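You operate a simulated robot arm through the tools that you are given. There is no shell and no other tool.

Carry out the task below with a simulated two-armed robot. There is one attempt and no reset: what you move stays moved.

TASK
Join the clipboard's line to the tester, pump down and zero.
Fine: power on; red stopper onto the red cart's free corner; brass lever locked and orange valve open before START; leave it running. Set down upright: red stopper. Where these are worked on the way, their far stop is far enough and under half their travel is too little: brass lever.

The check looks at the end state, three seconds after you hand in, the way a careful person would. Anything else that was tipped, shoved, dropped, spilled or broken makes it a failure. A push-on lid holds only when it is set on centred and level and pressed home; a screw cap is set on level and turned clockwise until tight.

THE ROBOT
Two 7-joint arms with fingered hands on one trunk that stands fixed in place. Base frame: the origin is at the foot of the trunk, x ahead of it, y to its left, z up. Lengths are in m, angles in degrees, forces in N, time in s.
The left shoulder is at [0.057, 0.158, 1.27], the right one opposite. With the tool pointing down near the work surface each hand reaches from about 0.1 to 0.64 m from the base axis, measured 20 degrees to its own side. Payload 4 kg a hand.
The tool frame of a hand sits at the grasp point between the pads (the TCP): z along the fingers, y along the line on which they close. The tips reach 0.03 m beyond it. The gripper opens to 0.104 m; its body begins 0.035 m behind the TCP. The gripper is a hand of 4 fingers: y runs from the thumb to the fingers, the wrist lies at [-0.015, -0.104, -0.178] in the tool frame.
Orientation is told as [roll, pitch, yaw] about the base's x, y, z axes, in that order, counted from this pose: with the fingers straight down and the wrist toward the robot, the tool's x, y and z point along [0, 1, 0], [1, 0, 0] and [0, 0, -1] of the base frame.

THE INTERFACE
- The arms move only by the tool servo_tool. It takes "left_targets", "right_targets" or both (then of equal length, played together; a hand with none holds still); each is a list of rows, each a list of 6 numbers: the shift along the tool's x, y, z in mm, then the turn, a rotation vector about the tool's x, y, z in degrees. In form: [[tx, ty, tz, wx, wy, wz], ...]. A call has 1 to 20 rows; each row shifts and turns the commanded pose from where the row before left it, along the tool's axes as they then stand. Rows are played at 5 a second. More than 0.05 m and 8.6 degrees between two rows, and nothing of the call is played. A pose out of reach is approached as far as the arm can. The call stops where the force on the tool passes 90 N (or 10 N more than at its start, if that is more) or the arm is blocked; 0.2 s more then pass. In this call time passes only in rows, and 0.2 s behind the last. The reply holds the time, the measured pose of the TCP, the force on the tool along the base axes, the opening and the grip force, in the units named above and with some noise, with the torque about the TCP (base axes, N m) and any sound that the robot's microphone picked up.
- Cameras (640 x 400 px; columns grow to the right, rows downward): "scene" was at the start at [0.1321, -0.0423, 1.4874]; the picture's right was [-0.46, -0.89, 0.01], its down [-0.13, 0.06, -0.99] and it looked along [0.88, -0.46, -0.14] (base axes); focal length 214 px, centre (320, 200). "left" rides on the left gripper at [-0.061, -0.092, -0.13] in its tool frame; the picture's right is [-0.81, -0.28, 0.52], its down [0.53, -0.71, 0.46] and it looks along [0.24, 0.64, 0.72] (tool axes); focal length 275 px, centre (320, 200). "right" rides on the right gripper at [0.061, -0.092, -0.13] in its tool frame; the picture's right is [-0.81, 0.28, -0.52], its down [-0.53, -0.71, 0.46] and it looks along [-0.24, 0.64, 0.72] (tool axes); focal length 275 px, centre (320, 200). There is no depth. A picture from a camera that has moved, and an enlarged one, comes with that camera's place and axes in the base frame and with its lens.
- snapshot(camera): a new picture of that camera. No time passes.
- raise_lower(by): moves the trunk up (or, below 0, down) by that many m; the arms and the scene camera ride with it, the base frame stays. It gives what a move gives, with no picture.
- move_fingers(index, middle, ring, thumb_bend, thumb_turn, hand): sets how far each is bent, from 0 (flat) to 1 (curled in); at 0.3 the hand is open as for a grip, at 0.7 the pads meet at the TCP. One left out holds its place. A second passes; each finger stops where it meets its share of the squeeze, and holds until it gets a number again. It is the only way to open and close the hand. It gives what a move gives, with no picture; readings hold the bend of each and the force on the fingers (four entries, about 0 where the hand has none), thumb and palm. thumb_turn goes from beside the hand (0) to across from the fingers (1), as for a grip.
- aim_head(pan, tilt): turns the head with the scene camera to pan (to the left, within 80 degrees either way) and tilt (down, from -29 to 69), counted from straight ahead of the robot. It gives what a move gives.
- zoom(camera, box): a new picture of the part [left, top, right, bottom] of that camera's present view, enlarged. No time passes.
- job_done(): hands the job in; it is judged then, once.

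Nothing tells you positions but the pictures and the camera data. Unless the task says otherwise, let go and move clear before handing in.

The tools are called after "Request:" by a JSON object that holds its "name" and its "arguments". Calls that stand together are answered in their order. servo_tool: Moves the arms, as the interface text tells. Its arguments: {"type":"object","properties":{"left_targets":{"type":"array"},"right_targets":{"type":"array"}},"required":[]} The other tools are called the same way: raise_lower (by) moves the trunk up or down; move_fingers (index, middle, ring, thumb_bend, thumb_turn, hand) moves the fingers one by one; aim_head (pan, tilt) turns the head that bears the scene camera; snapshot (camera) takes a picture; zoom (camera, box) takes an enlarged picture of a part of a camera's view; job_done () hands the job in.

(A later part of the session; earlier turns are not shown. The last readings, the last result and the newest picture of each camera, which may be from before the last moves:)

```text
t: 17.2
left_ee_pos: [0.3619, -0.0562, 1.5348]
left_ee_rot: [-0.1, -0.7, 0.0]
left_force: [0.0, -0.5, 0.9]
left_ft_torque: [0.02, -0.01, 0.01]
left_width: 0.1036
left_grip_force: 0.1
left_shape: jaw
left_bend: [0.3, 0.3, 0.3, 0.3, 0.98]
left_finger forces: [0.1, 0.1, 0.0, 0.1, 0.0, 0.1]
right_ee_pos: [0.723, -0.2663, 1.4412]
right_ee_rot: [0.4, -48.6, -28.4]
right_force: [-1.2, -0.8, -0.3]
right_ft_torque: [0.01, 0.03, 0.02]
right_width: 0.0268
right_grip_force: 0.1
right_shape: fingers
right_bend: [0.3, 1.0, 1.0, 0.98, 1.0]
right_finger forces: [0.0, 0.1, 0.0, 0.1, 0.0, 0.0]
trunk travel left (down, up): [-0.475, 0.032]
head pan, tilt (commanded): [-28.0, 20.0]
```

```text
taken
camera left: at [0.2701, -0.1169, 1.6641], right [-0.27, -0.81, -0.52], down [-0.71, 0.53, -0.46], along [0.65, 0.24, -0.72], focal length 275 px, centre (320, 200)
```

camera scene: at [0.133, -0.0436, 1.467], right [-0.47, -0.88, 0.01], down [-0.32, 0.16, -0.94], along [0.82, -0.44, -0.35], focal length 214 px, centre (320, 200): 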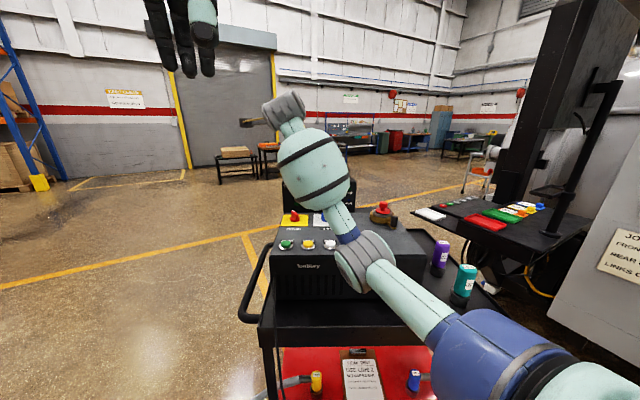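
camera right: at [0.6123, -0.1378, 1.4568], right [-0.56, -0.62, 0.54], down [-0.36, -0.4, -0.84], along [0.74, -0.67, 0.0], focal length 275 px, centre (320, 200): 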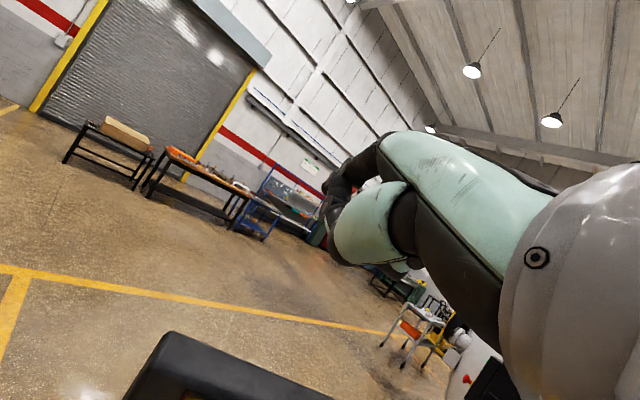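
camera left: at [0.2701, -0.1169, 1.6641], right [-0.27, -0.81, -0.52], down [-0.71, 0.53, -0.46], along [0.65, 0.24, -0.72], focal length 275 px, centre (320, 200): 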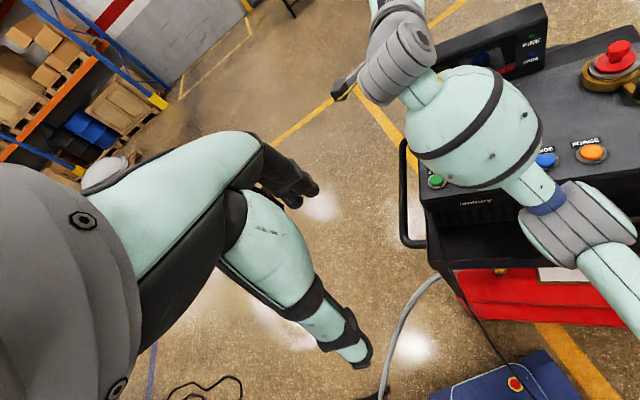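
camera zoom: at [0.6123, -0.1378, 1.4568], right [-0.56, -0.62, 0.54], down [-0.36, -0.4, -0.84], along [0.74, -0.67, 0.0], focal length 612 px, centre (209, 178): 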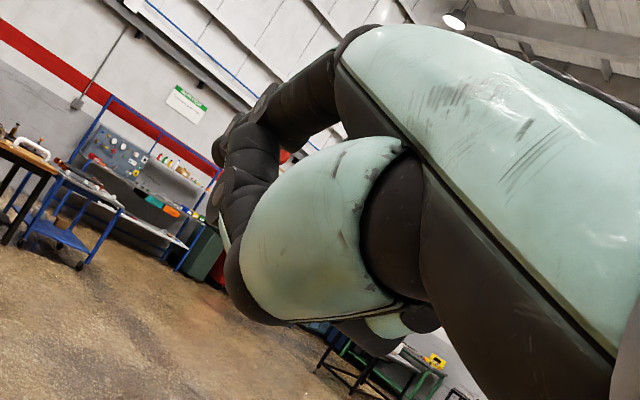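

The right forearm blocks part of the view. I will move the right hand back over the port side and turn the left hand so that its camera looks down on the panel.

Request:
{"name": "servo_tool", "arguments": {"right_targets": [[-43, -5.4, -6.1, 0, 0, 0], [-43, -5.4, -6.1, 0, 0, 0], [-43, -5.4, -6.1, 0, 0, 0], [-43, -5.4, -6.1, 0, 0, 0], [-43, -5.4, -6.1, 0, 0, 0], [-43, -5.4, -6.1, 0, 0, 0], [-43, -5.4, -6.1, 0, 0, 0], [-43, -5.4, -6.1, 0, 0, 0], [-20, -28, -31, 0, 0, 0], [-20, -28, -31, 0, 0, 0], [-20, -28, -31, 0, 0, 0], [-20, -28, -31, 0, 0, 0], [-20, -28, -31, 0, 0, 0]]}}

Request:
{"name": "servo_tool", "arguments": {"left_targets": [[0, 0, 0, 0, 0, 8], [0, 0, 0, 0, 0, 8], [0, 0, 0, 0, 0, 8], [0, 0, 0, 0, 0, 8], [0, 0, 0, 0, 0, 8]]}}

Request:
{"name": "snapshot", "arguments": {"camera": "left"}}

Request:
{"name": "snapshot", "arguments": {"camera": "scene"}}

```text
t: 20.1
left_ee_pos: [0.3586, -0.0552, 1.5355]
left_ee_rot: [0.0, -1.0, 0.1]
left_force: [-1.0, -0.7, 0.1]
left_ft_torque: [-0.02, 0.0, -0.01]
left_width: 0.1038
left_grip_force: 0.1
left_shape: jaw
left_bend: [0.3, 0.3, 0.3, 0.3, 0.98]
left_finger forces: [0.0, 0.1, 0.0, 0.0, 0.1, 0.0]
right_ee_pos: [0.2706, -0.5276, 1.4349]
right_ee_rot: [0.6, -48.7, -28.4]
right_force: [-0.7, -0.1, -0.2]
right_ft_torque: [0.02, 0.02, 0.01]
right_width: 0.0266
right_grip_force: 0.1
right_shape: fingers
right_bend: [0.3, 1.0, 1.0, 0.98, 1.0]
right_finger forces: [0.1, 0.0, 0.0, 0.0, 0.1, 0.1]
trunk travel left (down, up): [-0.475, 0.032]
head pan, tilt (commanded): [-28.0, 20.0]
```

```text
t: 21.2
left_ee_pos: [0.3623, -0.0546, 1.534]
left_ee_rot: [0.5, -0.7, -40.0]
left_force: [-0.6, 0.9, -0.2]
left_ft_torque: [-0.02, 0.03, -0.01]
left_width: 0.1041
left_grip_force: 0.1
left_shape: jaw
left_bend: [0.3, 0.3, 0.3, 0.3, 0.98]
left_finger forces: [0.1, 0.0, 0.0, 0.1, 0.1, 0.0]
right_ee_pos: [0.273, -0.5287, 1.4341]
right_ee_rot: [0.4, -48.5, -28.4]
right_force: [0.7, 0.0, 0.1]
right_ft_torque: [-0.01, 0.0, -0.02]
right_width: 0.0266
right_grip_force: 0.1
right_shape: fingers
right_bend: [0.3, 1.0, 1.0, 0.98, 1.0]
right_finger forces: [0.1, 0.1, 0.0, 0.0, 0.0, 0.0]
trunk travel left (down, up): [-0.475, 0.032]
head pan, tilt (commanded): [-28.0, 20.0]
```

```text
taken
camera left: at [0.2531, -0.0429, 1.6641], right [-0.72, -0.44, -0.53], down [-0.2, 0.87, -0.46], along [0.66, -0.23, -0.72], focal length 275 px, centre (320, 200)
```

left: 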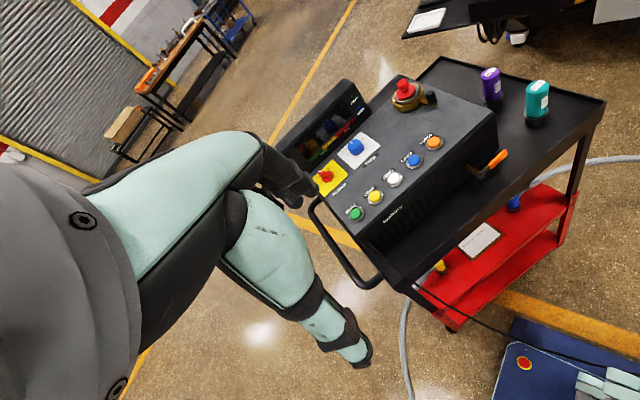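

```text
taken
camera scene: at [0.1326, -0.0429, 1.4671], right [-0.47, -0.88, 0.01], down [-0.31, 0.16, -0.94], along [0.82, -0.44, -0.35], focal length 214 px, centre (320, 200)
```

scene: 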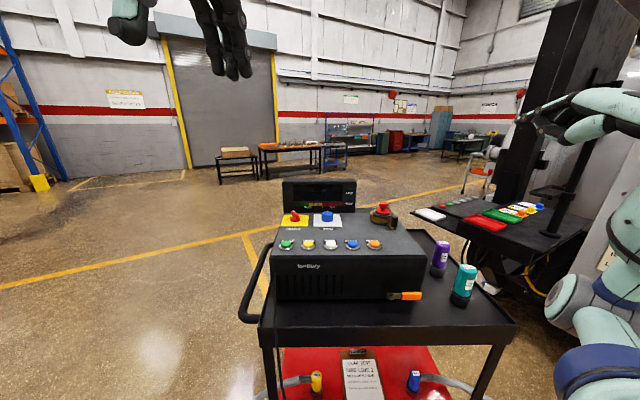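

The left camera now has a good overview. I will zoom in on its parts to locate everything precisely.

Request:
{"name": "zoom", "arguments": {"camera": "left", "box": [300, 50, 460, 150]}}

Request:
{"name": "zoom", "arguments": {"camera": "left", "box": [300, 110, 460, 240]}}

Request:
{"name": "zoom", "arguments": {"camera": "left", "box": [400, 40, 640, 200]}}

Request:
{"name": "zoom", "arguments": {"camera": "scene", "box": [260, 170, 460, 310]}}

Request:
{"name": "zoom", "arguments": {"camera": "left", "box": [380, 180, 580, 340]}}

```text
4.00 times, centred on (380, 100) of left
camera zoom: at [0.2531, -0.0429, 1.6641], right [-0.72, -0.44, -0.53], down [-0.2, 0.87, -0.46], along [0.66, -0.23, -0.72], focal length 1101 px, centre (80, 600)
```

zoom: 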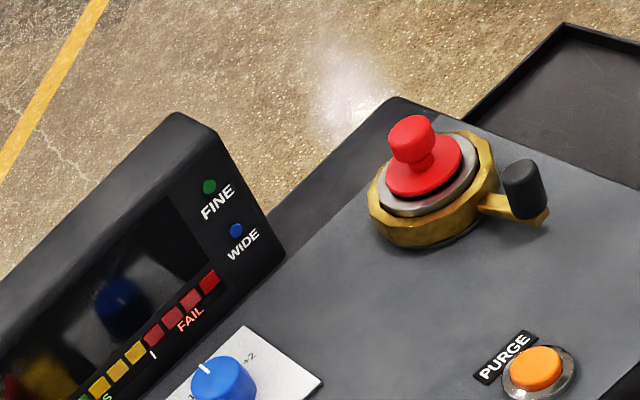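

```text
3.08 times, centred on (380, 175) of left
camera zoom: at [0.2531, -0.0429, 1.6641], right [-0.72, -0.44, -0.53], down [-0.2, 0.87, -0.46], along [0.66, -0.23, -0.72], focal length 847 px, centre (135, 277)
```

zoom: 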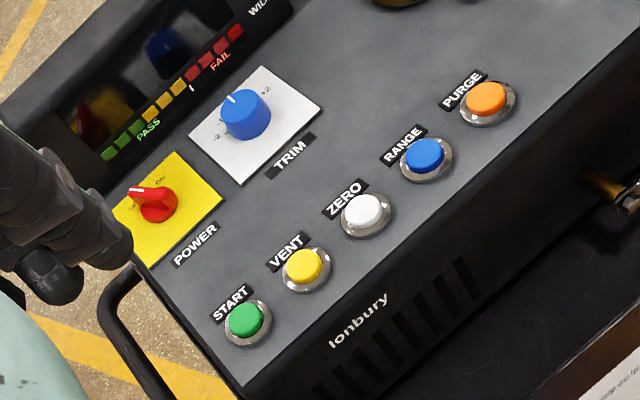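

```text
2.50 times, centred on (520, 120) of left
camera zoom: at [0.2531, -0.0429, 1.6641], right [-0.72, -0.44, -0.53], down [-0.2, 0.87, -0.46], along [0.66, -0.23, -0.72], focal length 688 px, centre (-180, 400)
```

zoom: 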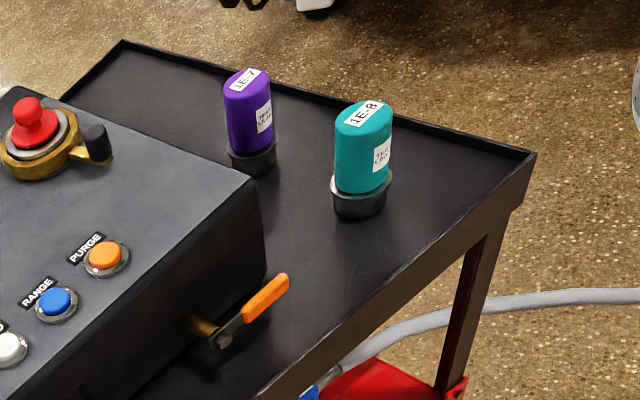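

```text
2.86 times, centred on (360, 240) of scene
camera zoom: at [0.1326, -0.0429, 1.4671], right [-0.47, -0.88, 0.01], down [-0.31, 0.16, -0.94], along [0.82, -0.44, -0.35], focal length 613 px, centre (206, 86)
```

zoom: 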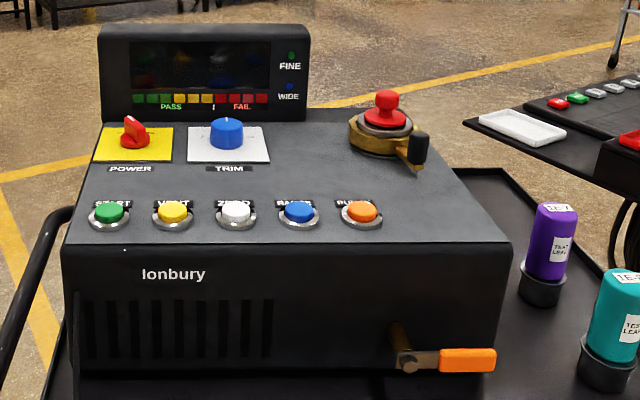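

```text
2.50 times, centred on (480, 260) of left
camera zoom: at [0.2531, -0.0429, 1.6641], right [-0.72, -0.44, -0.53], down [-0.2, 0.87, -0.46], along [0.66, -0.23, -0.72], focal length 688 px, centre (-80, 50)
```

zoom: 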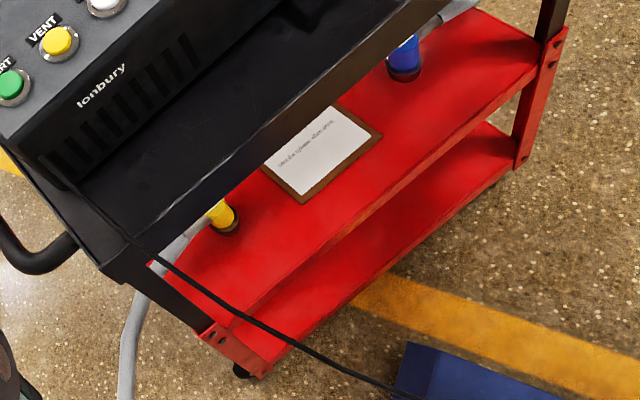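

The stations are now clearer, and the tray's back right corner also looks open. I will test whether the right arm can reach out there, staying well above everything.

Request:
{"name": "servo_tool", "arguments": {"right_targets": [[-4.1, 29, 32.9, 0, 0, 0], [-4.1, 29, 32.9, 0, 0, 0], [-4.1, 29, 32.9, 0, 0, 0], [-4.1, 29, 32.9, 0, 0, 0], [-4.1, 29, 32.9, 0, 0, 0], [-4.1, 29, 32.9, 0, 0, 0], [-4.1, 29, 32.9, 0, 0, 0], [-4.1, 29, 32.9, 0, 0, 0], [-4.1, 29, 32.9, 0, 0, 0]]}}

Request:
{"name": "snapshot", "arguments": {"camera": "right"}}

Request:
{"name": "snapshot", "arguments": {"camera": "left"}}

```text
t: 23.2
left_ee_pos: [0.3647, -0.055, 1.5345]
left_ee_rot: [0.4, -0.5, -39.9]
left_force: [0.8, -0.6, -0.5]
left_ft_torque: [0.0, 0.02, -0.01]
left_width: 0.1036
left_grip_force: 0.1
left_shape: jaw
left_bend: [0.3, 0.3, 0.3, 0.3, 0.98]
left_finger forces: [0.0, 0.0, 0.1, 0.1, 0.0, 0.1]
right_ee_pos: [0.6064, -0.7451, 1.436]
right_ee_rot: [0.1, -48.7, -28.2]
right_force: [1.0, -0.2, 0.5]
right_ft_torque: [0.02, -0.01, -0.03]
right_width: 0.0264
right_grip_force: 0.1
right_shape: fingers
right_bend: [0.3, 1.0, 1.0, 0.98, 1.0]
right_finger forces: [0.0, 0.0, 0.0, 0.0, 0.1, 0.1]
trunk travel left (down, up): [-0.475, 0.032]
head pan, tilt (commanded): [-28.0, 20.0]
```

```text
taken
camera right: at [0.4951, -0.6171, 1.4531], right [-0.56, -0.62, 0.55], down [-0.37, -0.41, -0.84], along [0.74, -0.67, 0.0], focal length 275 px, centre (320, 200)
```

right: 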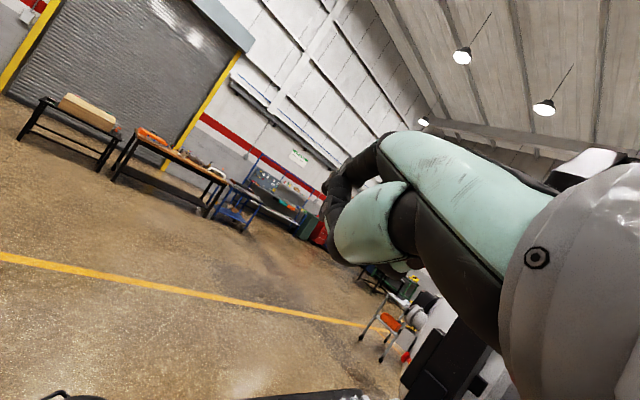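

```text
taken
camera left: at [0.2552, -0.0431, 1.6638], right [-0.73, -0.45, -0.52], down [-0.2, 0.87, -0.46], along [0.66, -0.23, -0.72], focal length 275 px, centre (320, 200)
```

left: 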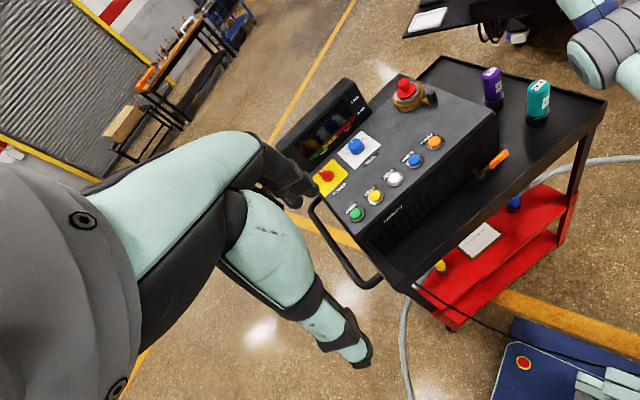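

The back right corner is within reach, and since both bottles sit on the front half of the tray, that is the free one. I will first turn on the power, so I pinch the middle finger and thumb into a beak and move it above the power knob.

Request:
{"name": "move_fingers", "arguments": {"hand": "right", "index": 1.0, "middle": 0.7, "ring": 1.0, "thumb_bend": 0.7, "thumb_turn": 0.98}}

Request:
{"name": "servo_tool", "arguments": {"right_targets": [[39.6, -6.9, -7.8, 0, 0, 0], [39.6, -6.9, -7.8, 0, 0, 0], [39.6, -6.9, -7.8, 0, 0, 0], [39.6, -6.9, -7.8, 0, 0, 0], [39.6, -6.9, -7.8, 0, 0, 0], [39.6, -6.9, -7.8, 0, 0, 0], [39.6, -6.9, -7.8, 0, 0, 0], [39.6, -6.9, -7.8, 0, 0, 0], [39.6, -6.9, -7.8, 0, 0, 0], [39.6, -6.9, -7.8, 0, 0, 0], [39.6, -6.9, -7.8, 0, 0, 0]]}}

Request:
{"name": "snapshot", "arguments": {"camera": "left"}}

Request:
{"name": "snapshot", "arguments": {"camera": "right"}}

```text
t: 24.2
left_ee_pos: [0.3608, -0.0555, 1.5345]
left_ee_rot: [0.5, -0.6, -40.0]
left_force: [0.0, 0.8, -0.1]
left_ft_torque: [0.01, -0.02, -0.02]
left_width: 0.1038
left_grip_force: 0.0
left_shape: jaw
left_bend: [0.3, 0.3, 0.3, 0.3, 0.98]
left_finger forces: [0.0, 0.0, 0.1, 0.1, 0.1, 0.0]
right_ee_pos: [0.6033, -0.7452, 1.4377]
right_ee_rot: [0.4, -48.5, -28.3]
right_force: [-0.6, -0.1, -0.1]
right_ft_torque: [0.01, -0.03, -0.02]
right_width: 0.0059
right_grip_force: 0.1
right_shape: fingers
right_bend: [0.81, 0.7, 1.0, 0.66, 1.0]
right_finger forces: [0.0, 0.0, 0.0, 0.1, 0.1, 0.1]
trunk travel left (down, up): [-0.475, 0.032]
head pan, tilt (commanded): [-28.0, 20.0]
```

```text
t: 26.6
left_ee_pos: [0.3627, -0.0529, 1.5347]
left_ee_rot: [0.5, -0.6, -39.9]
left_force: [0.4, 0.8, -0.3]
left_ft_torque: [-0.06, 0.01, 0.01]
left_width: 0.1039
left_grip_force: 0.0
left_shape: jaw
left_bend: [0.3, 0.3, 0.3, 0.3, 0.98]
left_finger forces: [0.0, 0.0, 0.0, 0.0, 0.1, 0.0]
right_ee_pos: [0.7074, -0.3052, 1.4381]
right_ee_rot: [0.3, -48.6, -28.3]
right_force: [0.6, -0.5, 0.4]
right_ft_torque: [0.0, -0.02, 0.0]
right_width: 0.0386
right_grip_force: 0.0
right_shape: fingers
right_bend: [0.96, 0.7, 1.0, 0.69, 1.0]
right_finger forces: [0.1, 0.0, 0.0, 0.0, 0.0, 0.0]
trunk travel left (down, up): [-0.475, 0.032]
head pan, tilt (commanded): [-28.0, 20.0]
```

```text
taken
camera left: at [0.2533, -0.041, 1.6641], right [-0.72, -0.45, -0.53], down [-0.2, 0.87, -0.46], along [0.66, -0.23, -0.72], focal length 275 px, centre (320, 200)
```

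left: 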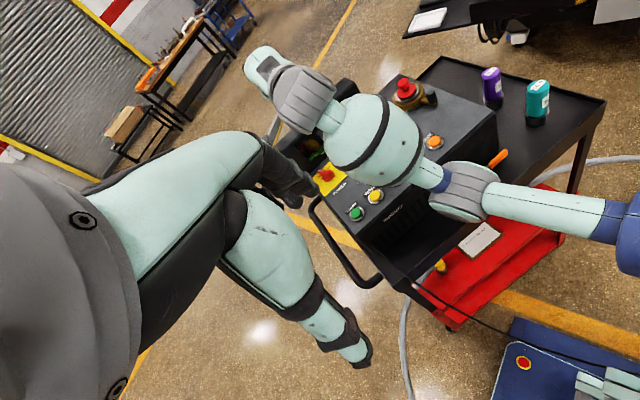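

```text
taken
camera right: at [0.5969, -0.1764, 1.4549], right [-0.56, -0.62, 0.55], down [-0.36, -0.41, -0.84], along [0.74, -0.67, 0.0], focal length 275 px, centre (320, 200)
```

right: 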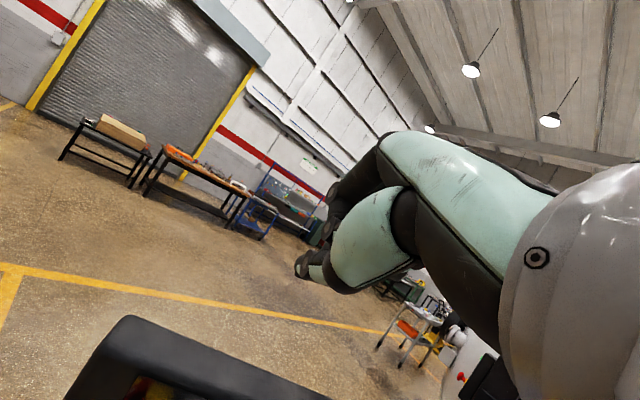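

The beak hovers high above the tester. I will bring it down to the right of the power knob, stopping clear above the panel, and look.

Request:
{"name": "servo_tool", "arguments": {"right_targets": [[1, -31.4, 21.2, 0, 0, 0], [1, -31.4, 21.2, 0, 0, 0], [1, -31.4, 21.2, 0, 0, 0], [1, -31.4, 21.2, 0, 0, 0], [1, -31.4, 21.2, 0, 0, 0]]}}

Request:
{"name": "snapshot", "arguments": {"camera": "left"}}

Request:
{"name": "aim_head", "arguments": {"pan": -24, "tilt": 25}}

Request:
{"name": "snapshot", "arguments": {"camera": "scene"}}

Request:
{"name": "snapshot", "arguments": {"camera": "right"}}

```text
t: 27.9
left_ee_pos: [0.3625, -0.0553, 1.5343]
left_ee_rot: [0.3, -0.5, -40.0]
left_force: [-0.7, -0.2, 1.2]
left_ft_torque: [0.03, -0.02, 0.02]
left_width: 0.1037
left_grip_force: 0.0
left_shape: jaw
left_bend: [0.3, 0.3, 0.3, 0.3, 0.98]
left_finger forces: [0.0, 0.0, 0.0, 0.0, 0.1, 0.1]
right_ee_pos: [0.6894, -0.2892, 1.2513]
right_ee_rot: [0.5, -48.6, -28.4]
right_force: [-0.2, -0.7, -0.8]
right_ft_torque: [0.03, -0.01, -0.02]
right_width: 0.0463
right_grip_force: 0.0
right_shape: fingers
right_bend: [1.0, 0.7, 1.0, 0.7, 1.0]
right_finger forces: [0.0, 0.1, 0.0, 0.1, 0.1, 0.2]
trunk travel left (down, up): [-0.475, 0.032]
head pan, tilt (commanded): [-28.0, 20.0]
```

```text
taken
camera left: at [0.2531, -0.043, 1.664], right [-0.72, -0.45, -0.53], down [-0.2, 0.87, -0.46], along [0.66, -0.23, -0.72], focal length 275 px, centre (320, 200)
```

left: 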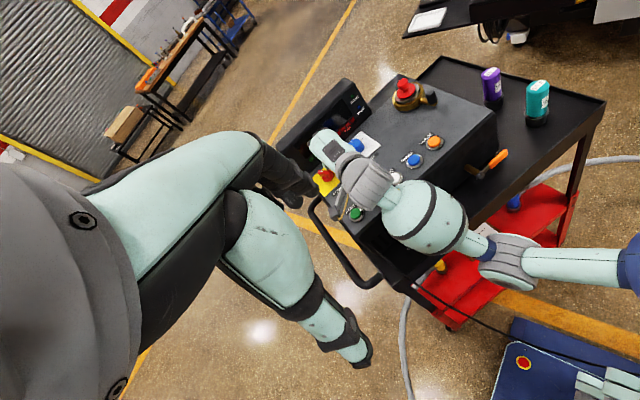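

```text
t: 28.5
left_ee_pos: [0.3623, -0.0549, 1.5346]
left_ee_rot: [0.3, -0.6, -39.9]
left_force: [-0.1, -0.3, -0.1]
left_ft_torque: [-0.01, 0.01, 0.01]
left_width: 0.1038
left_grip_force: 0.0
left_shape: jaw
left_bend: [0.3, 0.3, 0.3, 0.3, 0.98]
left_finger forces: [0.0, 0.1, 0.0, 0.1, 0.0, 0.0]
right_ee_pos: [0.6902, -0.2898, 1.2511]
right_ee_rot: [0.5, -48.5, -28.4]
right_force: [-0.1, -0.2, -0.3]
right_ft_torque: [0.03, 0.0, 0.03]
right_width: 0.0462
right_grip_force: 0.1
right_shape: fingers
right_bend: [1.0, 0.7, 1.0, 0.7, 1.0]
right_finger forces: [0.0, 0.0, 0.1, 0.0, 0.0, 0.0]
trunk travel left (down, up): [-0.475, 0.032]
head pan, tilt (commanded): [-24.0, 25.0]
```

```text
taken
camera scene: at [0.1346, -0.0369, 1.459], right [-0.41, -0.91, 0.01], down [-0.4, 0.17, -0.9], along [0.82, -0.37, -0.43], focal length 214 px, centre (320, 200)
```

scene: 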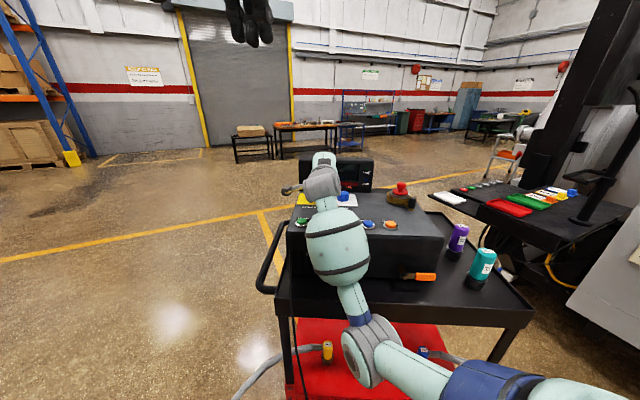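

```text
taken
camera right: at [0.5788, -0.1617, 1.2678], right [-0.56, -0.62, 0.54], down [-0.36, -0.4, -0.84], along [0.74, -0.67, 0.0], focal length 275 px, centre (320, 200)
```

right: 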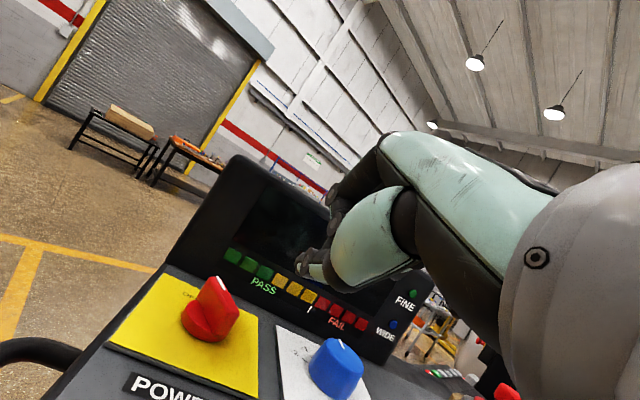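

The right camera shows the power knob clearly, just left of the beak. I will zoom in to check its pointer and labels.

Request:
{"name": "zoom", "arguments": {"camera": "right", "box": [120, 230, 360, 400]}}

```text
2.35 times, centred on (240, 315) of right
camera zoom: at [0.5788, -0.1617, 1.2678], right [-0.56, -0.62, 0.54], down [-0.36, -0.4, -0.84], along [0.74, -0.67, 0.0], focal length 648 px, centre (508, -71)
```

zoom: 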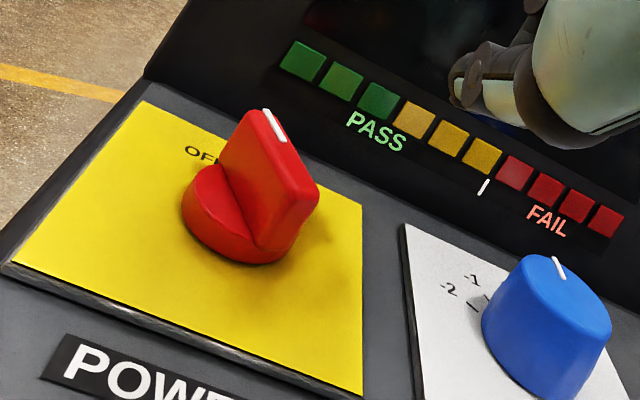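

The ridge points about 40° left, toward OFF. I will lower the beak beside the ridge's near right end.

Request:
{"name": "servo_tool", "arguments": {"right_targets": [[0, -12.5, 11, 0, 0, 0], [0, -12.5, 11, 0, 0, 0], [0, -12.5, 11, 0, 0, 0]]}}

Request:
{"name": "snapshot", "arguments": {"camera": "right"}}

```text
t: 29.3
left_ee_pos: [0.3617, -0.055, 1.5359]
left_ee_rot: [0.5, -0.6, -40.0]
left_force: [-0.2, -0.1, 0.0]
left_ft_torque: [-0.01, 0.02, 0.03]
left_width: 0.1041
left_grip_force: 0.2
left_shape: jaw
left_bend: [0.3, 0.3, 0.3, 0.3, 0.98]
left_finger forces: [0.1, 0.0, 0.0, 0.0, 0.0, 0.0]
right_ee_pos: [0.6878, -0.2897, 1.1998]
right_ee_rot: [0.6, -48.5, -28.3]
right_force: [-1.3, 0.4, -0.2]
right_ft_torque: [0.0, -0.03, 0.01]
right_width: 0.0462
right_grip_force: 0.0
right_shape: fingers
right_bend: [1.0, 0.7, 1.0, 0.7, 1.0]
right_finger forces: [0.1, 0.0, 0.0, 0.0, 0.0, 0.0]
trunk travel left (down, up): [-0.475, 0.032]
head pan, tilt (commanded): [-24.0, 25.0]
```

```text
taken
camera right: at [0.5788, -0.1617, 1.2168], right [-0.56, -0.62, 0.54], down [-0.36, -0.41, -0.84], along [0.74, -0.67, 0.0], focal length 275 px, centre (320, 200)
```

right: 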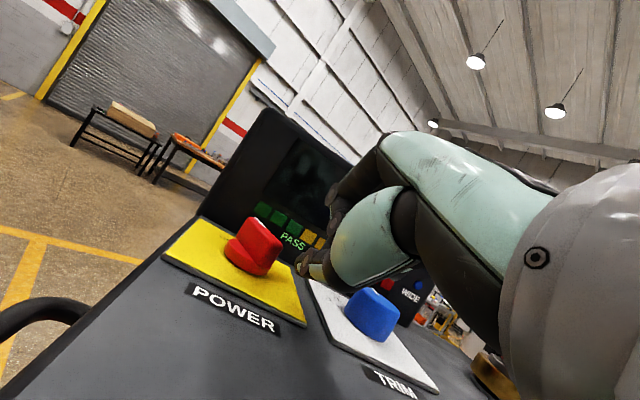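

The beak sits just right of the ridge. I will sweep it along the arc that turns the knob clockwise, pushing the near end leftward.

Request:
{"name": "servo_tool", "arguments": {"right_targets": [[5, -1, -1.1, 0, 0, 0], [5, -1, -1.1, 0, 0, 0], [1.5, -2.7, -3, 0, 0, 0], [1.5, -2.7, -3, 0, 0, 0], [2, -2.3, -2.6, 0, 0, 0], [2, -2.3, -2.6, 0, 0, 0], [2.7, -1.8, -2, 0, 0, 0], [2.7, -1.8, -2, 0, 0, 0], [3.5, -1, -1.2, 0, 0, 0], [3.5, -1, -1.2, 0, 0, 0]]}}

Request:
{"name": "snapshot", "arguments": {"camera": "right"}}

```text
t: 31.5
left_ee_pos: [0.3628, -0.0559, 1.5356]
left_ee_rot: [0.5, -0.6, -39.9]
left_force: [-0.5, 0.5, -0.7]
left_ft_torque: [-0.05, -0.02, -0.01]
left_width: 0.1037
left_grip_force: 0.0
left_shape: jaw
left_bend: [0.3, 0.3, 0.3, 0.3, 0.98]
left_finger forces: [0.1, 0.0, 0.0, 0.0, 0.0, 0.0]
right_ee_pos: [0.6789, -0.2524, 1.2]
right_ee_rot: [0.6, -48.6, -28.5]
right_force: [0.1, 0.7, 0.4]
right_ft_torque: [0.0, 0.01, -0.02]
right_width: 0.0462
right_grip_force: 0.1
right_shape: fingers
right_bend: [1.0, 0.7, 1.0, 0.7, 1.0]
right_finger forces: [0.1, 0.0, 0.0, 0.1, 0.0, 0.0]
trunk travel left (down, up): [-0.475, 0.032]
head pan, tilt (commanded): [-24.0, 25.0]
```

```text
taken
camera right: at [0.5684, -0.1235, 1.2163], right [-0.56, -0.62, 0.54], down [-0.36, -0.4, -0.84], along [0.74, -0.67, 0.0], focal length 275 px, centre (320, 200)
```

right: 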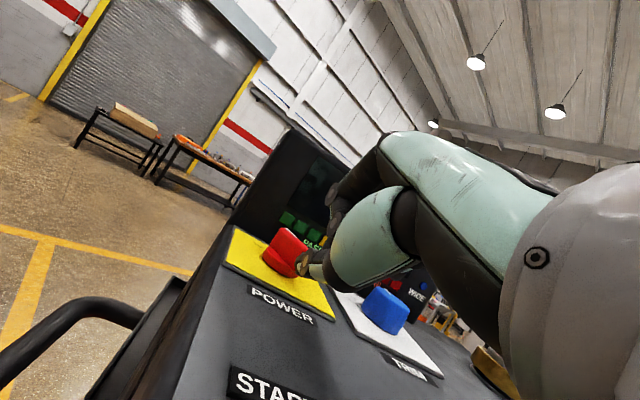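

The beak now looks to be in front of the ridge. I will zoom in to see whether the knob moved.

Request:
{"name": "zoom", "arguments": {"camera": "right", "box": [220, 200, 380, 320]}}

```text
3.33 times, centred on (300, 260) of right
camera zoom: at [0.5684, -0.1235, 1.2163], right [-0.56, -0.62, 0.54], down [-0.36, -0.4, -0.84], along [0.74, -0.67, 0.0], focal length 918 px, centre (387, 0)
```

zoom: 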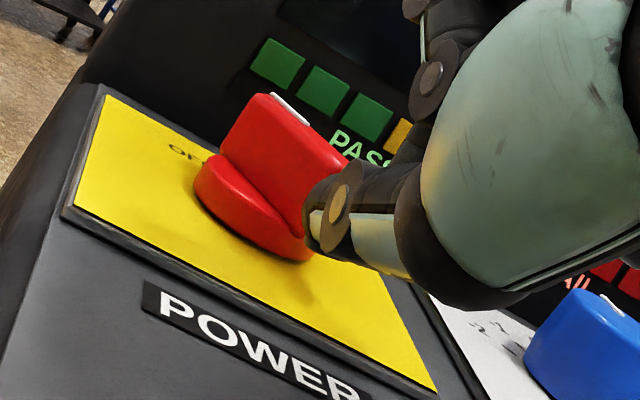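

The knob is actually about 1.5 cm further back than I estimated, so the sweep passed in front of it. I will go back right, forward, and sweep again along the corrected arc.

Request:
{"name": "servo_tool", "arguments": {"right_targets": [[-14, 0, 0, 0, 0, 0], [-16, 0, 0, 0, 0, 0], [0, 13.2, 15, 0, 0, 0], [0, 13.2, 15, 0, 0, 0]]}}

Request:
{"name": "zoom", "arguments": {"camera": "right", "box": [200, 200, 400, 330]}}

```text
t: 32.5
left_ee_pos: [0.3634, -0.0552, 1.5347]
left_ee_rot: [0.4, -0.4, -39.8]
left_force: [-1.2, -0.3, -0.7]
left_ft_torque: [0.0, 0.01, -0.03]
left_width: 0.1035
left_grip_force: 0.1
left_shape: jaw
left_bend: [0.3, 0.3, 0.3, 0.3, 0.98]
left_finger forces: [0.0, 0.0, 0.1, 0.0, 0.0, 0.0]
right_ee_pos: [0.702, -0.2962, 1.1989]
right_ee_rot: [0.5, -48.5, -28.4]
right_force: [-0.2, -0.1, 0.0]
right_ft_torque: [0.01, 0.0, -0.03]
right_width: 0.0462
right_grip_force: 0.0
right_shape: fingers
right_bend: [1.0, 0.7, 1.0, 0.7, 1.0]
right_finger forces: [0.0, 0.1, 0.0, 0.0, 0.0, 0.0]
trunk travel left (down, up): [-0.475, 0.032]
head pan, tilt (commanded): [-24.0, 25.0]
```

```text
3.08 times, centred on (300, 265) of right
camera zoom: at [0.5911, -0.1681, 1.2159], right [-0.56, -0.62, 0.54], down [-0.36, -0.4, -0.84], along [0.74, -0.67, 0.0], focal length 847 px, centre (382, 0)
```

zoom: 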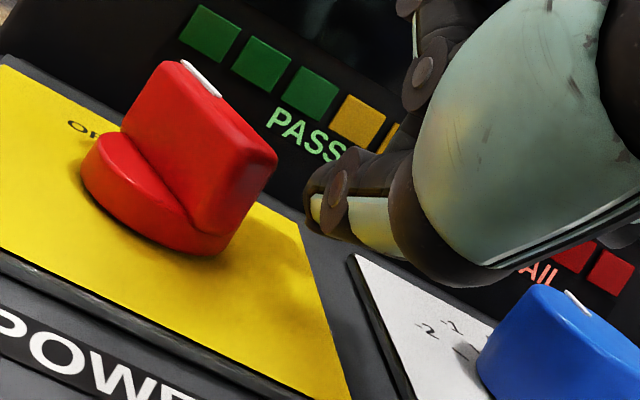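

Now the beak sits beside the ridge's right face at the correct depth. I will sweep it along the arc.

Request:
{"name": "servo_tool", "arguments": {"right_targets": [[5, -1, -1.1, 0, 0, 0], [5, -1, -1.1, 0, 0, 0], [1.5, -2.7, -3, 0, 0, 0], [1.5, -2.7, -3, 0, 0, 0], [2, -2.3, -2.6, 0, 0, 0], [2, -2.3, -2.6, 0, 0, 0]]}}

Request:
{"name": "zoom", "arguments": {"camera": "right", "box": [200, 200, 400, 330]}}

```text
t: 33.9
left_ee_pos: [0.3618, -0.053, 1.5343]
left_ee_rot: [0.5, -0.6, -39.9]
left_force: [-0.2, 0.7, 0.4]
left_ft_torque: [0.0, -0.02, 0.01]
left_width: 0.104
left_grip_force: 0.1
left_shape: jaw
left_bend: [0.3, 0.3, 0.3, 0.3, 0.98]
left_finger forces: [0.0, 0.1, 0.0, 0.0, 0.1, 0.0]
right_ee_pos: [0.6925, -0.2725, 1.2001]
right_ee_rot: [0.5, -48.5, -28.4]
right_force: [-0.1, 1.1, -0.7]
right_ft_torque: [-0.05, -0.01, 0.0]
right_width: 0.0461
right_grip_force: 0.2
right_shape: fingers
right_bend: [1.0, 0.7, 1.0, 0.7, 1.0]
right_finger forces: [0.0, 0.0, 0.0, 0.1, 0.5, 0.0]
trunk travel left (down, up): [-0.475, 0.032]
head pan, tilt (commanded): [-24.0, 25.0]
```

```text
3.08 times, centred on (300, 265) of right
camera zoom: at [0.5818, -0.1447, 1.2165], right [-0.56, -0.62, 0.54], down [-0.36, -0.4, -0.84], along [0.74, -0.67, 0.0], focal length 847 px, centre (382, 0)
```

zoom: 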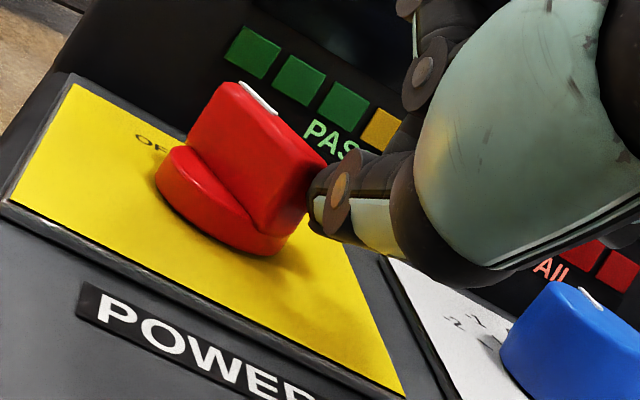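

The thumb tip is now touching the ridge. I will carry on along the arc.

Request:
{"name": "servo_tool", "arguments": {"right_targets": [[2.7, -1.5, -1.7, 0, 0, 0], [2.7, -1.5, -1.7, 0, 0, 0], [3.5, -1, -1.2, 0, 0, 0], [3.5, -1, -1.2, 0, 0, 0]]}}

Request:
{"name": "zoom", "arguments": {"camera": "right", "box": [200, 200, 400, 330]}}

```text
t: 34.9
left_ee_pos: [0.3611, -0.0556, 1.5345]
left_ee_rot: [0.3, -0.6, -39.9]
left_force: [-0.8, 0.4, 0.0]
left_ft_torque: [-0.01, -0.01, -0.03]
left_width: 0.1038
left_grip_force: 0.1
left_shape: jaw
left_bend: [0.3, 0.3, 0.3, 0.3, 0.98]
left_finger forces: [0.0, 0.0, 0.0, 0.0, 0.0, 0.0]
right_ee_pos: [0.6907, -0.2579, 1.1998]
right_ee_rot: [0.5, -48.6, -28.4]
right_force: [0.4, 0.3, 1.0]
right_ft_torque: [-0.03, -0.02, -0.03]
right_width: 0.0463
right_grip_force: 0.1
right_shape: fingers
right_bend: [1.0, 0.7, 1.0, 0.7, 1.0]
right_finger forces: [0.0, 0.0, 0.0, 0.0, 0.0, 0.0]
trunk travel left (down, up): [-0.475, 0.032]
head pan, tilt (commanded): [-24.0, 25.0]
```

```text
3.08 times, centred on (300, 265) of right
camera zoom: at [0.5808, -0.1309, 1.2163], right [-0.56, -0.62, 0.54], down [-0.36, -0.4, -0.84], along [0.74, -0.67, 0.0], focal length 847 px, centre (382, 0)
```

zoom: 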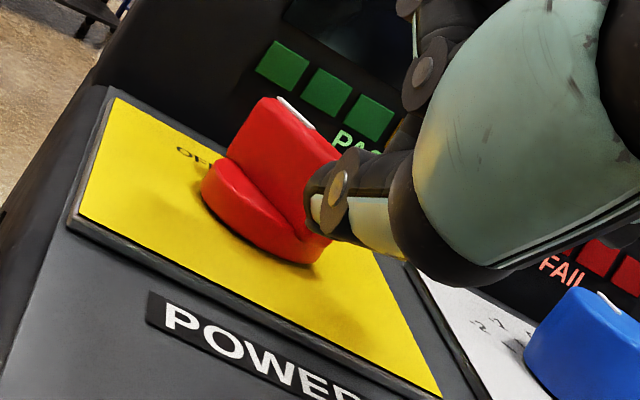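

The knob has turned little, if at all. I will zoom in further to judge the ridge direction and the contact.

Request:
{"name": "zoom", "arguments": {"camera": "right", "box": [240, 215, 330, 295]}}

Request:
{"name": "zoom", "arguments": {"camera": "left", "box": [290, 130, 390, 220]}}

```text
5.00 times, centred on (285, 255) of right
camera zoom: at [0.5808, -0.1309, 1.2163], right [-0.56, -0.62, 0.54], down [-0.36, -0.4, -0.84], along [0.74, -0.67, 0.0], focal length 1376 px, centre (495, -75)
```

zoom: 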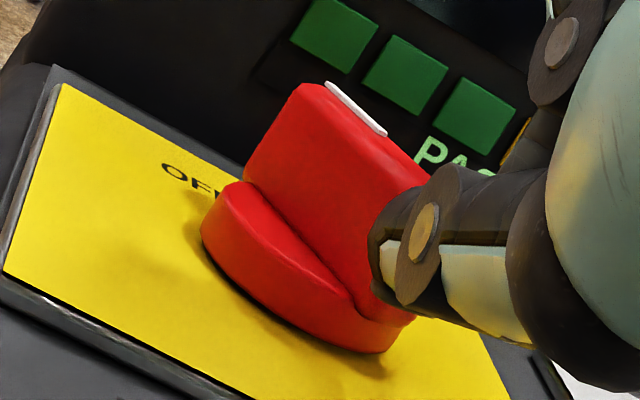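

```text
4.44 times, centred on (340, 175) of left
camera zoom: at [0.2529, -0.0434, 1.6641], right [-0.72, -0.45, -0.53], down [-0.2, 0.87, -0.46], along [0.66, -0.23, -0.72], focal length 1224 px, centre (231, 311)
```

zoom: 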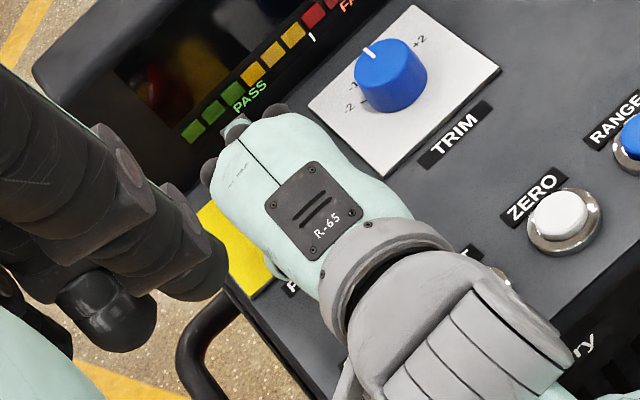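

The ridge still lies about 50-60° to the left, with the beak in front of it. I will go round to its front left and push the far-left end forward instead.

Request:
{"name": "servo_tool", "arguments": {"right_targets": [[0, -5, -5.6, 0, 0, 0], [0, -5, -5.6, 0, 0, 0], [10, 0, 0, 0, 0, 0], [10, 0, 0, 0, 0, 0], [10, 0, 0, 0, 0, 0], [0, 3.3, 3.75, 0, 0, 0], [0, 3.3, 3.75, 0, 0, 0], [0, 3.3, 3.75, 0, 0, 0]]}}

Request:
{"name": "snapshot", "arguments": {"camera": "right"}}

Request:
{"name": "zoom", "arguments": {"camera": "right", "box": [240, 215, 400, 335]}}

```text
t: 36.7
left_ee_pos: [0.3623, -0.054, 1.5339]
left_ee_rot: [0.4, -0.6, -39.9]
left_force: [-0.2, 0.0, 0.5]
left_ft_torque: [-0.01, -0.02, -0.01]
left_width: 0.1035
left_grip_force: 0.1
left_shape: jaw
left_bend: [0.3, 0.3, 0.3, 0.3, 0.98]
left_finger forces: [0.1, 0.0, 0.0, 0.0, 0.0, 0.1]
right_ee_pos: [0.7057, -0.232, 1.1992]
right_ee_rot: [0.7, -48.6, -28.5]
right_force: [0.8, -0.1, 0.3]
right_ft_torque: [0.01, -0.02, 0.02]
right_width: 0.0462
right_grip_force: 0.1
right_shape: fingers
right_bend: [1.0, 0.7, 1.0, 0.7, 1.0]
right_finger forces: [0.0, 0.1, 0.0, 0.0, 0.0, 0.0]
trunk travel left (down, up): [-0.475, 0.032]
head pan, tilt (commanded): [-24.0, 25.0]
```

```text
taken
camera right: at [0.5954, -0.1042, 1.2162], right [-0.56, -0.62, 0.54], down [-0.36, -0.4, -0.84], along [0.74, -0.67, 0.0], focal length 275 px, centre (320, 200)
```

right: 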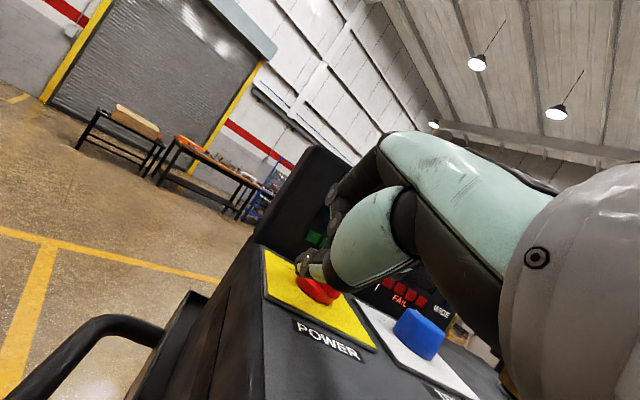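

```text
3.33 times, centred on (320, 275) of right
camera zoom: at [0.5954, -0.1042, 1.2162], right [-0.56, -0.62, 0.54], down [-0.36, -0.4, -0.84], along [0.74, -0.67, 0.0], focal length 918 px, centre (320, -50)
```

zoom: 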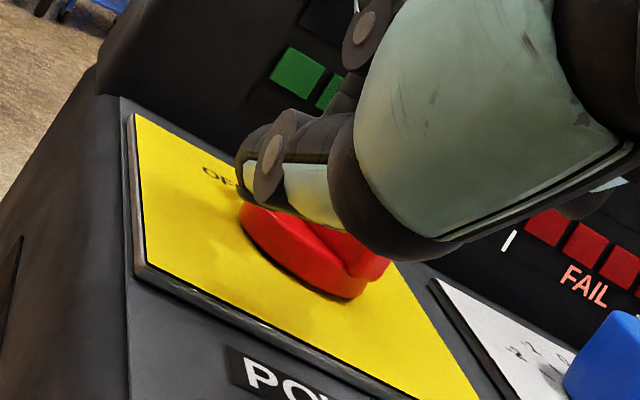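

The beak is now at the front left of the knob. I will push forward in small steps.

Request:
{"name": "servo_tool", "arguments": {"right_targets": [[0, 3.3, 3.75, 0, 0, 0], [0, 3.3, 3.75, 0, 0, 0], [0, 3.3, 3.75, 0, 0, 0], [-2, 2, 2.2, 0, 0, 0]]}}

Request:
{"name": "zoom", "arguments": {"camera": "right", "box": [240, 215, 400, 335]}}

```text
t: 37.7
left_ee_pos: [0.364, -0.0548, 1.534]
left_ee_rot: [0.6, -0.6, -39.9]
left_force: [0.9, 0.5, 0.9]
left_ft_torque: [0.01, -0.02, -0.02]
left_width: 0.1037
left_grip_force: 0.1
left_shape: jaw
left_bend: [0.3, 0.3, 0.3, 0.3, 0.98]
left_finger forces: [0.0, 0.0, 0.1, 0.0, 0.0, 0.0]
right_ee_pos: [0.7216, -0.2424, 1.1991]
right_ee_rot: [0.5, -48.5, -28.5]
right_force: [-0.9, -0.1, 0.1]
right_ft_torque: [-0.02, 0.0, 0.0]
right_width: 0.0462
right_grip_force: 0.2
right_shape: fingers
right_bend: [1.0, 0.7, 1.0, 0.7, 1.0]
right_finger forces: [0.1, 0.0, 0.0, 0.1, 0.0, 0.0]
trunk travel left (down, up): [-0.475, 0.032]
head pan, tilt (commanded): [-24.0, 25.0]
```

```text
3.33 times, centred on (320, 275) of right
camera zoom: at [0.6107, -0.1143, 1.2167], right [-0.56, -0.62, 0.54], down [-0.36, -0.4, -0.84], along [0.74, -0.67, 0.0], focal length 918 px, centre (320, -50)
```

zoom: 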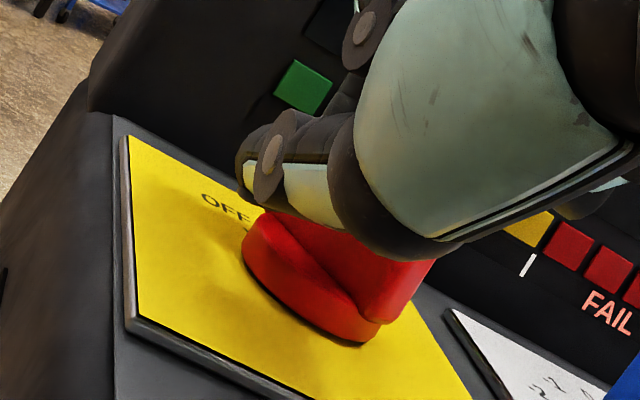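

The knob is bigger than I took it for, with a ridge nearly 5 cm long centred at the middle of its plate, and the beak is just about to touch its left face. I will keep pushing along the arc.

Request:
{"name": "servo_tool", "arguments": {"right_targets": [[0, 3.5, 4, 0, 0, 0], [0, 3.6, 4, 0, 0, 0], [-2.2, 2.4, 2.8, 0, 0, 0], [-2.2, 2.4, 2.8, 0, 0, 0]]}}

Request:
{"name": "zoom", "arguments": {"camera": "right", "box": [240, 215, 400, 335]}}

```text
t: 38.7
left_ee_pos: [0.3619, -0.055, 1.5338]
left_ee_rot: [0.5, -0.5, -39.9]
left_force: [0.5, 0.4, 0.4]
left_ft_torque: [0.0, 0.02, 0.02]
left_width: 0.104
left_grip_force: 0.0
left_shape: jaw
left_bend: [0.3, 0.3, 0.3, 0.3, 0.98]
left_finger forces: [0.0, 0.0, 0.1, 0.0, 0.1, 0.0]
right_ee_pos: [0.735, -0.2554, 1.1997]
right_ee_rot: [0.5, -48.6, -28.3]
right_force: [0.1, 0.1, 0.1]
right_ft_torque: [0.0, -0.03, 0.0]
right_width: 0.0463
right_grip_force: 0.1
right_shape: fingers
right_bend: [1.0, 0.7, 1.0, 0.7, 1.0]
right_finger forces: [0.0, 0.1, 0.0, 0.0, 0.0, 0.0]
trunk travel left (down, up): [-0.475, 0.032]
head pan, tilt (commanded): [-24.0, 25.0]
```

```text
3.33 times, centred on (320, 275) of right
camera zoom: at [0.6245, -0.1266, 1.2163], right [-0.56, -0.62, 0.54], down [-0.36, -0.4, -0.84], along [0.74, -0.67, 0.0], focal length 918 px, centre (320, -50)
```

zoom: 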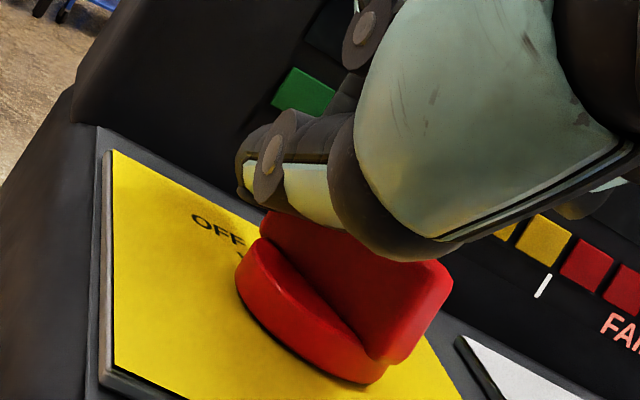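

The beak seems to be gliding over the ridge's top rather than pushing it. I will back off, lower it about 1 cm, and push again.

Request:
{"name": "servo_tool", "arguments": {"right_targets": [[3, -8, -9.2, 0, 0, 0], [3, -8, -9.2, 0, 0, 0], [0, -3.4, 3, 0, 0, 0], [0, -3.4, 3, 0, 0, 0]]}}

Request:
{"name": "zoom", "arguments": {"camera": "right", "box": [240, 215, 400, 335]}}

Request:
{"name": "servo_tool", "arguments": {"right_targets": [[0, 3.3, 3.75, 0, 0, 0], [0, 3.3, 3.75, 0, 0, 0], [0, 3.3, 3.75, 0, 0, 0]]}}

Request:
{"name": "zoom", "arguments": {"camera": "right", "box": [240, 215, 400, 335]}}

```text
t: 39.7
left_ee_pos: [0.3619, -0.0562, 1.5344]
left_ee_rot: [0.4, -0.5, -39.9]
left_force: [-0.4, 0.2, 0.7]
left_ft_torque: [0.0, 0.0, 0.01]
left_width: 0.1038
left_grip_force: 0.1
left_shape: jaw
left_bend: [0.3, 0.3, 0.3, 0.3, 0.98]
left_finger forces: [0.0, 0.0, 0.0, 0.0, 0.0, 0.0]
right_ee_pos: [0.7173, -0.2387, 1.1902]
right_ee_rot: [0.6, -48.7, -28.3]
right_force: [0.0, 0.6, 0.0]
right_ft_torque: [-0.03, 0.0, 0.01]
right_width: 0.0462
right_grip_force: 0.0
right_shape: fingers
right_bend: [1.0, 0.7, 1.0, 0.7, 1.0]
right_finger forces: [0.0, 0.0, 0.0, 0.0, 0.1, 0.1]
trunk travel left (down, up): [-0.475, 0.032]
head pan, tilt (commanded): [-24.0, 25.0]
```

```text
3.33 times, centred on (320, 275) of right
camera zoom: at [0.6059, -0.1099, 1.2073], right [-0.56, -0.62, 0.54], down [-0.36, -0.4, -0.84], along [0.74, -0.67, 0.0], focal length 918 px, centre (320, -50)
```

zoom: 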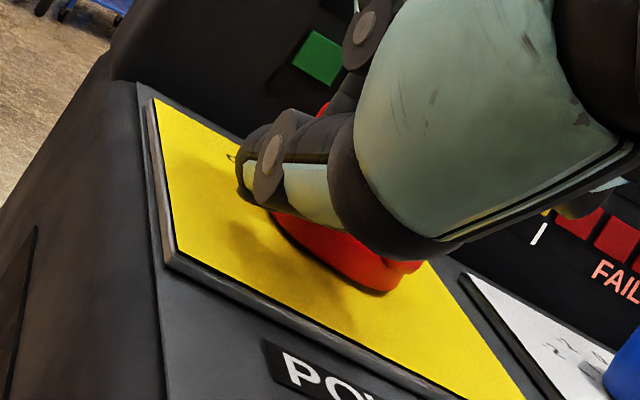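

```text
t: 40.5
left_ee_pos: [0.3615, -0.0558, 1.5347]
left_ee_rot: [0.5, -0.5, -39.9]
left_force: [0.1, -0.4, -0.4]
left_ft_torque: [0.01, 0.0, -0.04]
left_width: 0.1041
left_grip_force: 0.1
left_shape: jaw
left_bend: [0.3, 0.3, 0.3, 0.3, 0.98]
left_finger forces: [0.1, 0.0, 0.1, 0.0, 0.0, 0.0]
right_ee_pos: [0.7303, -0.2465, 1.1901]
right_ee_rot: [0.6, -48.6, -28.4]
right_force: [-0.5, 0.3, -1.2]
right_ft_torque: [0.0, -0.02, -0.02]
right_width: 0.046
right_grip_force: 0.5
right_shape: fingers
right_bend: [1.0, 0.7, 1.0, 0.7, 1.0]
right_finger forces: [0.0, 1.0, 0.0, 0.0, 0.1, 0.0]
trunk travel left (down, up): [-0.475, 0.032]
head pan, tilt (commanded): [-24.0, 25.0]
```

```text
3.33 times, centred on (320, 275) of right
camera zoom: at [0.6192, -0.1177, 1.2072], right [-0.56, -0.62, 0.54], down [-0.36, -0.4, -0.84], along [0.74, -0.67, 0.0], focal length 918 px, centre (320, -50)
```

zoom: 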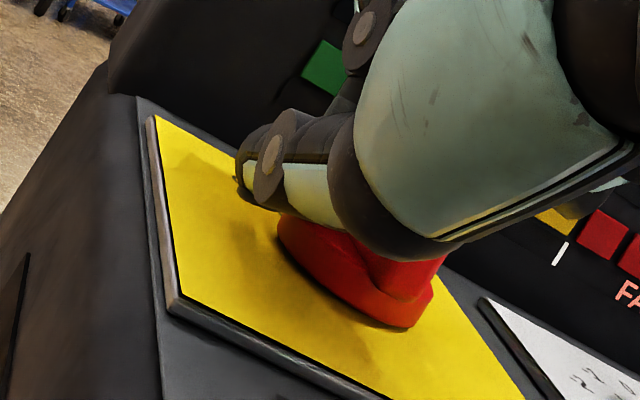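

There is contact now and the ridge is turning. I will continue along the arc toward ON.

Request:
{"name": "servo_tool", "arguments": {"right_targets": [[-2.2, 2, 2.3, 0, 0, 0], [-2.2, 2, 2.3, 0, 0, 0], [-3.3, 1.8, 2, 0, 0, 0], [-3.3, 1.8, 2, 0, 0, 0], [-4, 0.9, 1, 0, 0, 0], [-4, 0.9, 1, 0, 0, 0]]}}

Request:
{"name": "snapshot", "arguments": {"camera": "right"}}

Request:
{"name": "zoom", "arguments": {"camera": "right", "box": [200, 215, 400, 345]}}

```text
t: 41.9
left_ee_pos: [0.364, -0.0492, 1.5358]
left_ee_rot: [0.2, -0.7, -39.9]
left_force: [-0.8, -0.9, 0.7]
left_ft_torque: [-0.02, -0.02, -0.03]
left_width: 0.1039
left_grip_force: 0.0
left_shape: jaw
left_bend: [0.3, 0.3, 0.3, 0.3, 0.98]
left_finger forces: [0.0, 0.0, 0.0, 0.0, 0.0, 0.1]
right_ee_pos: [0.7348, -0.2612, 1.1907]
right_ee_rot: [0.5, -48.6, -28.2]
right_force: [3.7, 20.9, 0.6]
right_ft_torque: [0.29, -0.03, -0.05]
right_width: 0.0467
right_grip_force: 10.2
right_shape: fingers
right_bend: [1.0, 0.7, 1.0, 0.7, 0.95]
right_finger forces: [0.0, 5.9, 0.0, 0.0, 14.6, 0.1]
trunk travel left (down, up): [-0.475, 0.032]
head pan, tilt (commanded): [-24.0, 25.0]
```

```text
taken
camera right: at [0.6233, -0.1343, 1.2078], right [-0.56, -0.62, 0.54], down [-0.36, -0.41, -0.84], along [0.74, -0.67, 0.0], focal length 275 px, centre (320, 200)
```

right: 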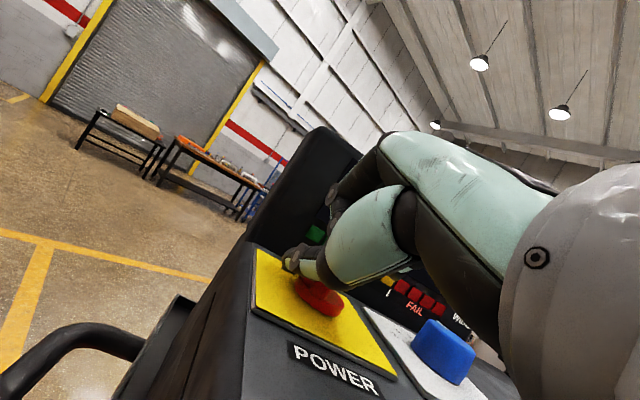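

```text
3.08 times, centred on (300, 280) of right
camera zoom: at [0.6233, -0.1343, 1.2078], right [-0.56, -0.62, 0.54], down [-0.36, -0.41, -0.84], along [0.74, -0.67, 0.0], focal length 847 px, centre (382, -46)
```

zoom: 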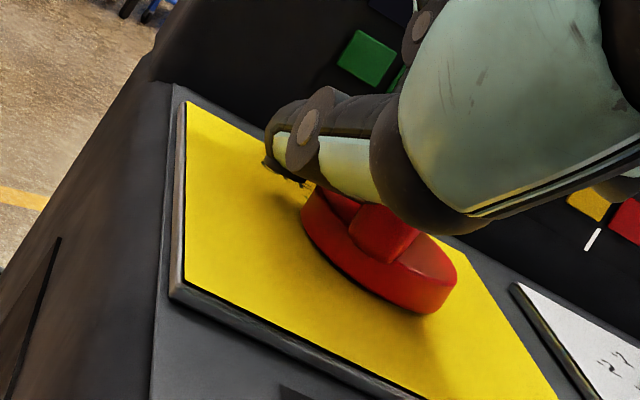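

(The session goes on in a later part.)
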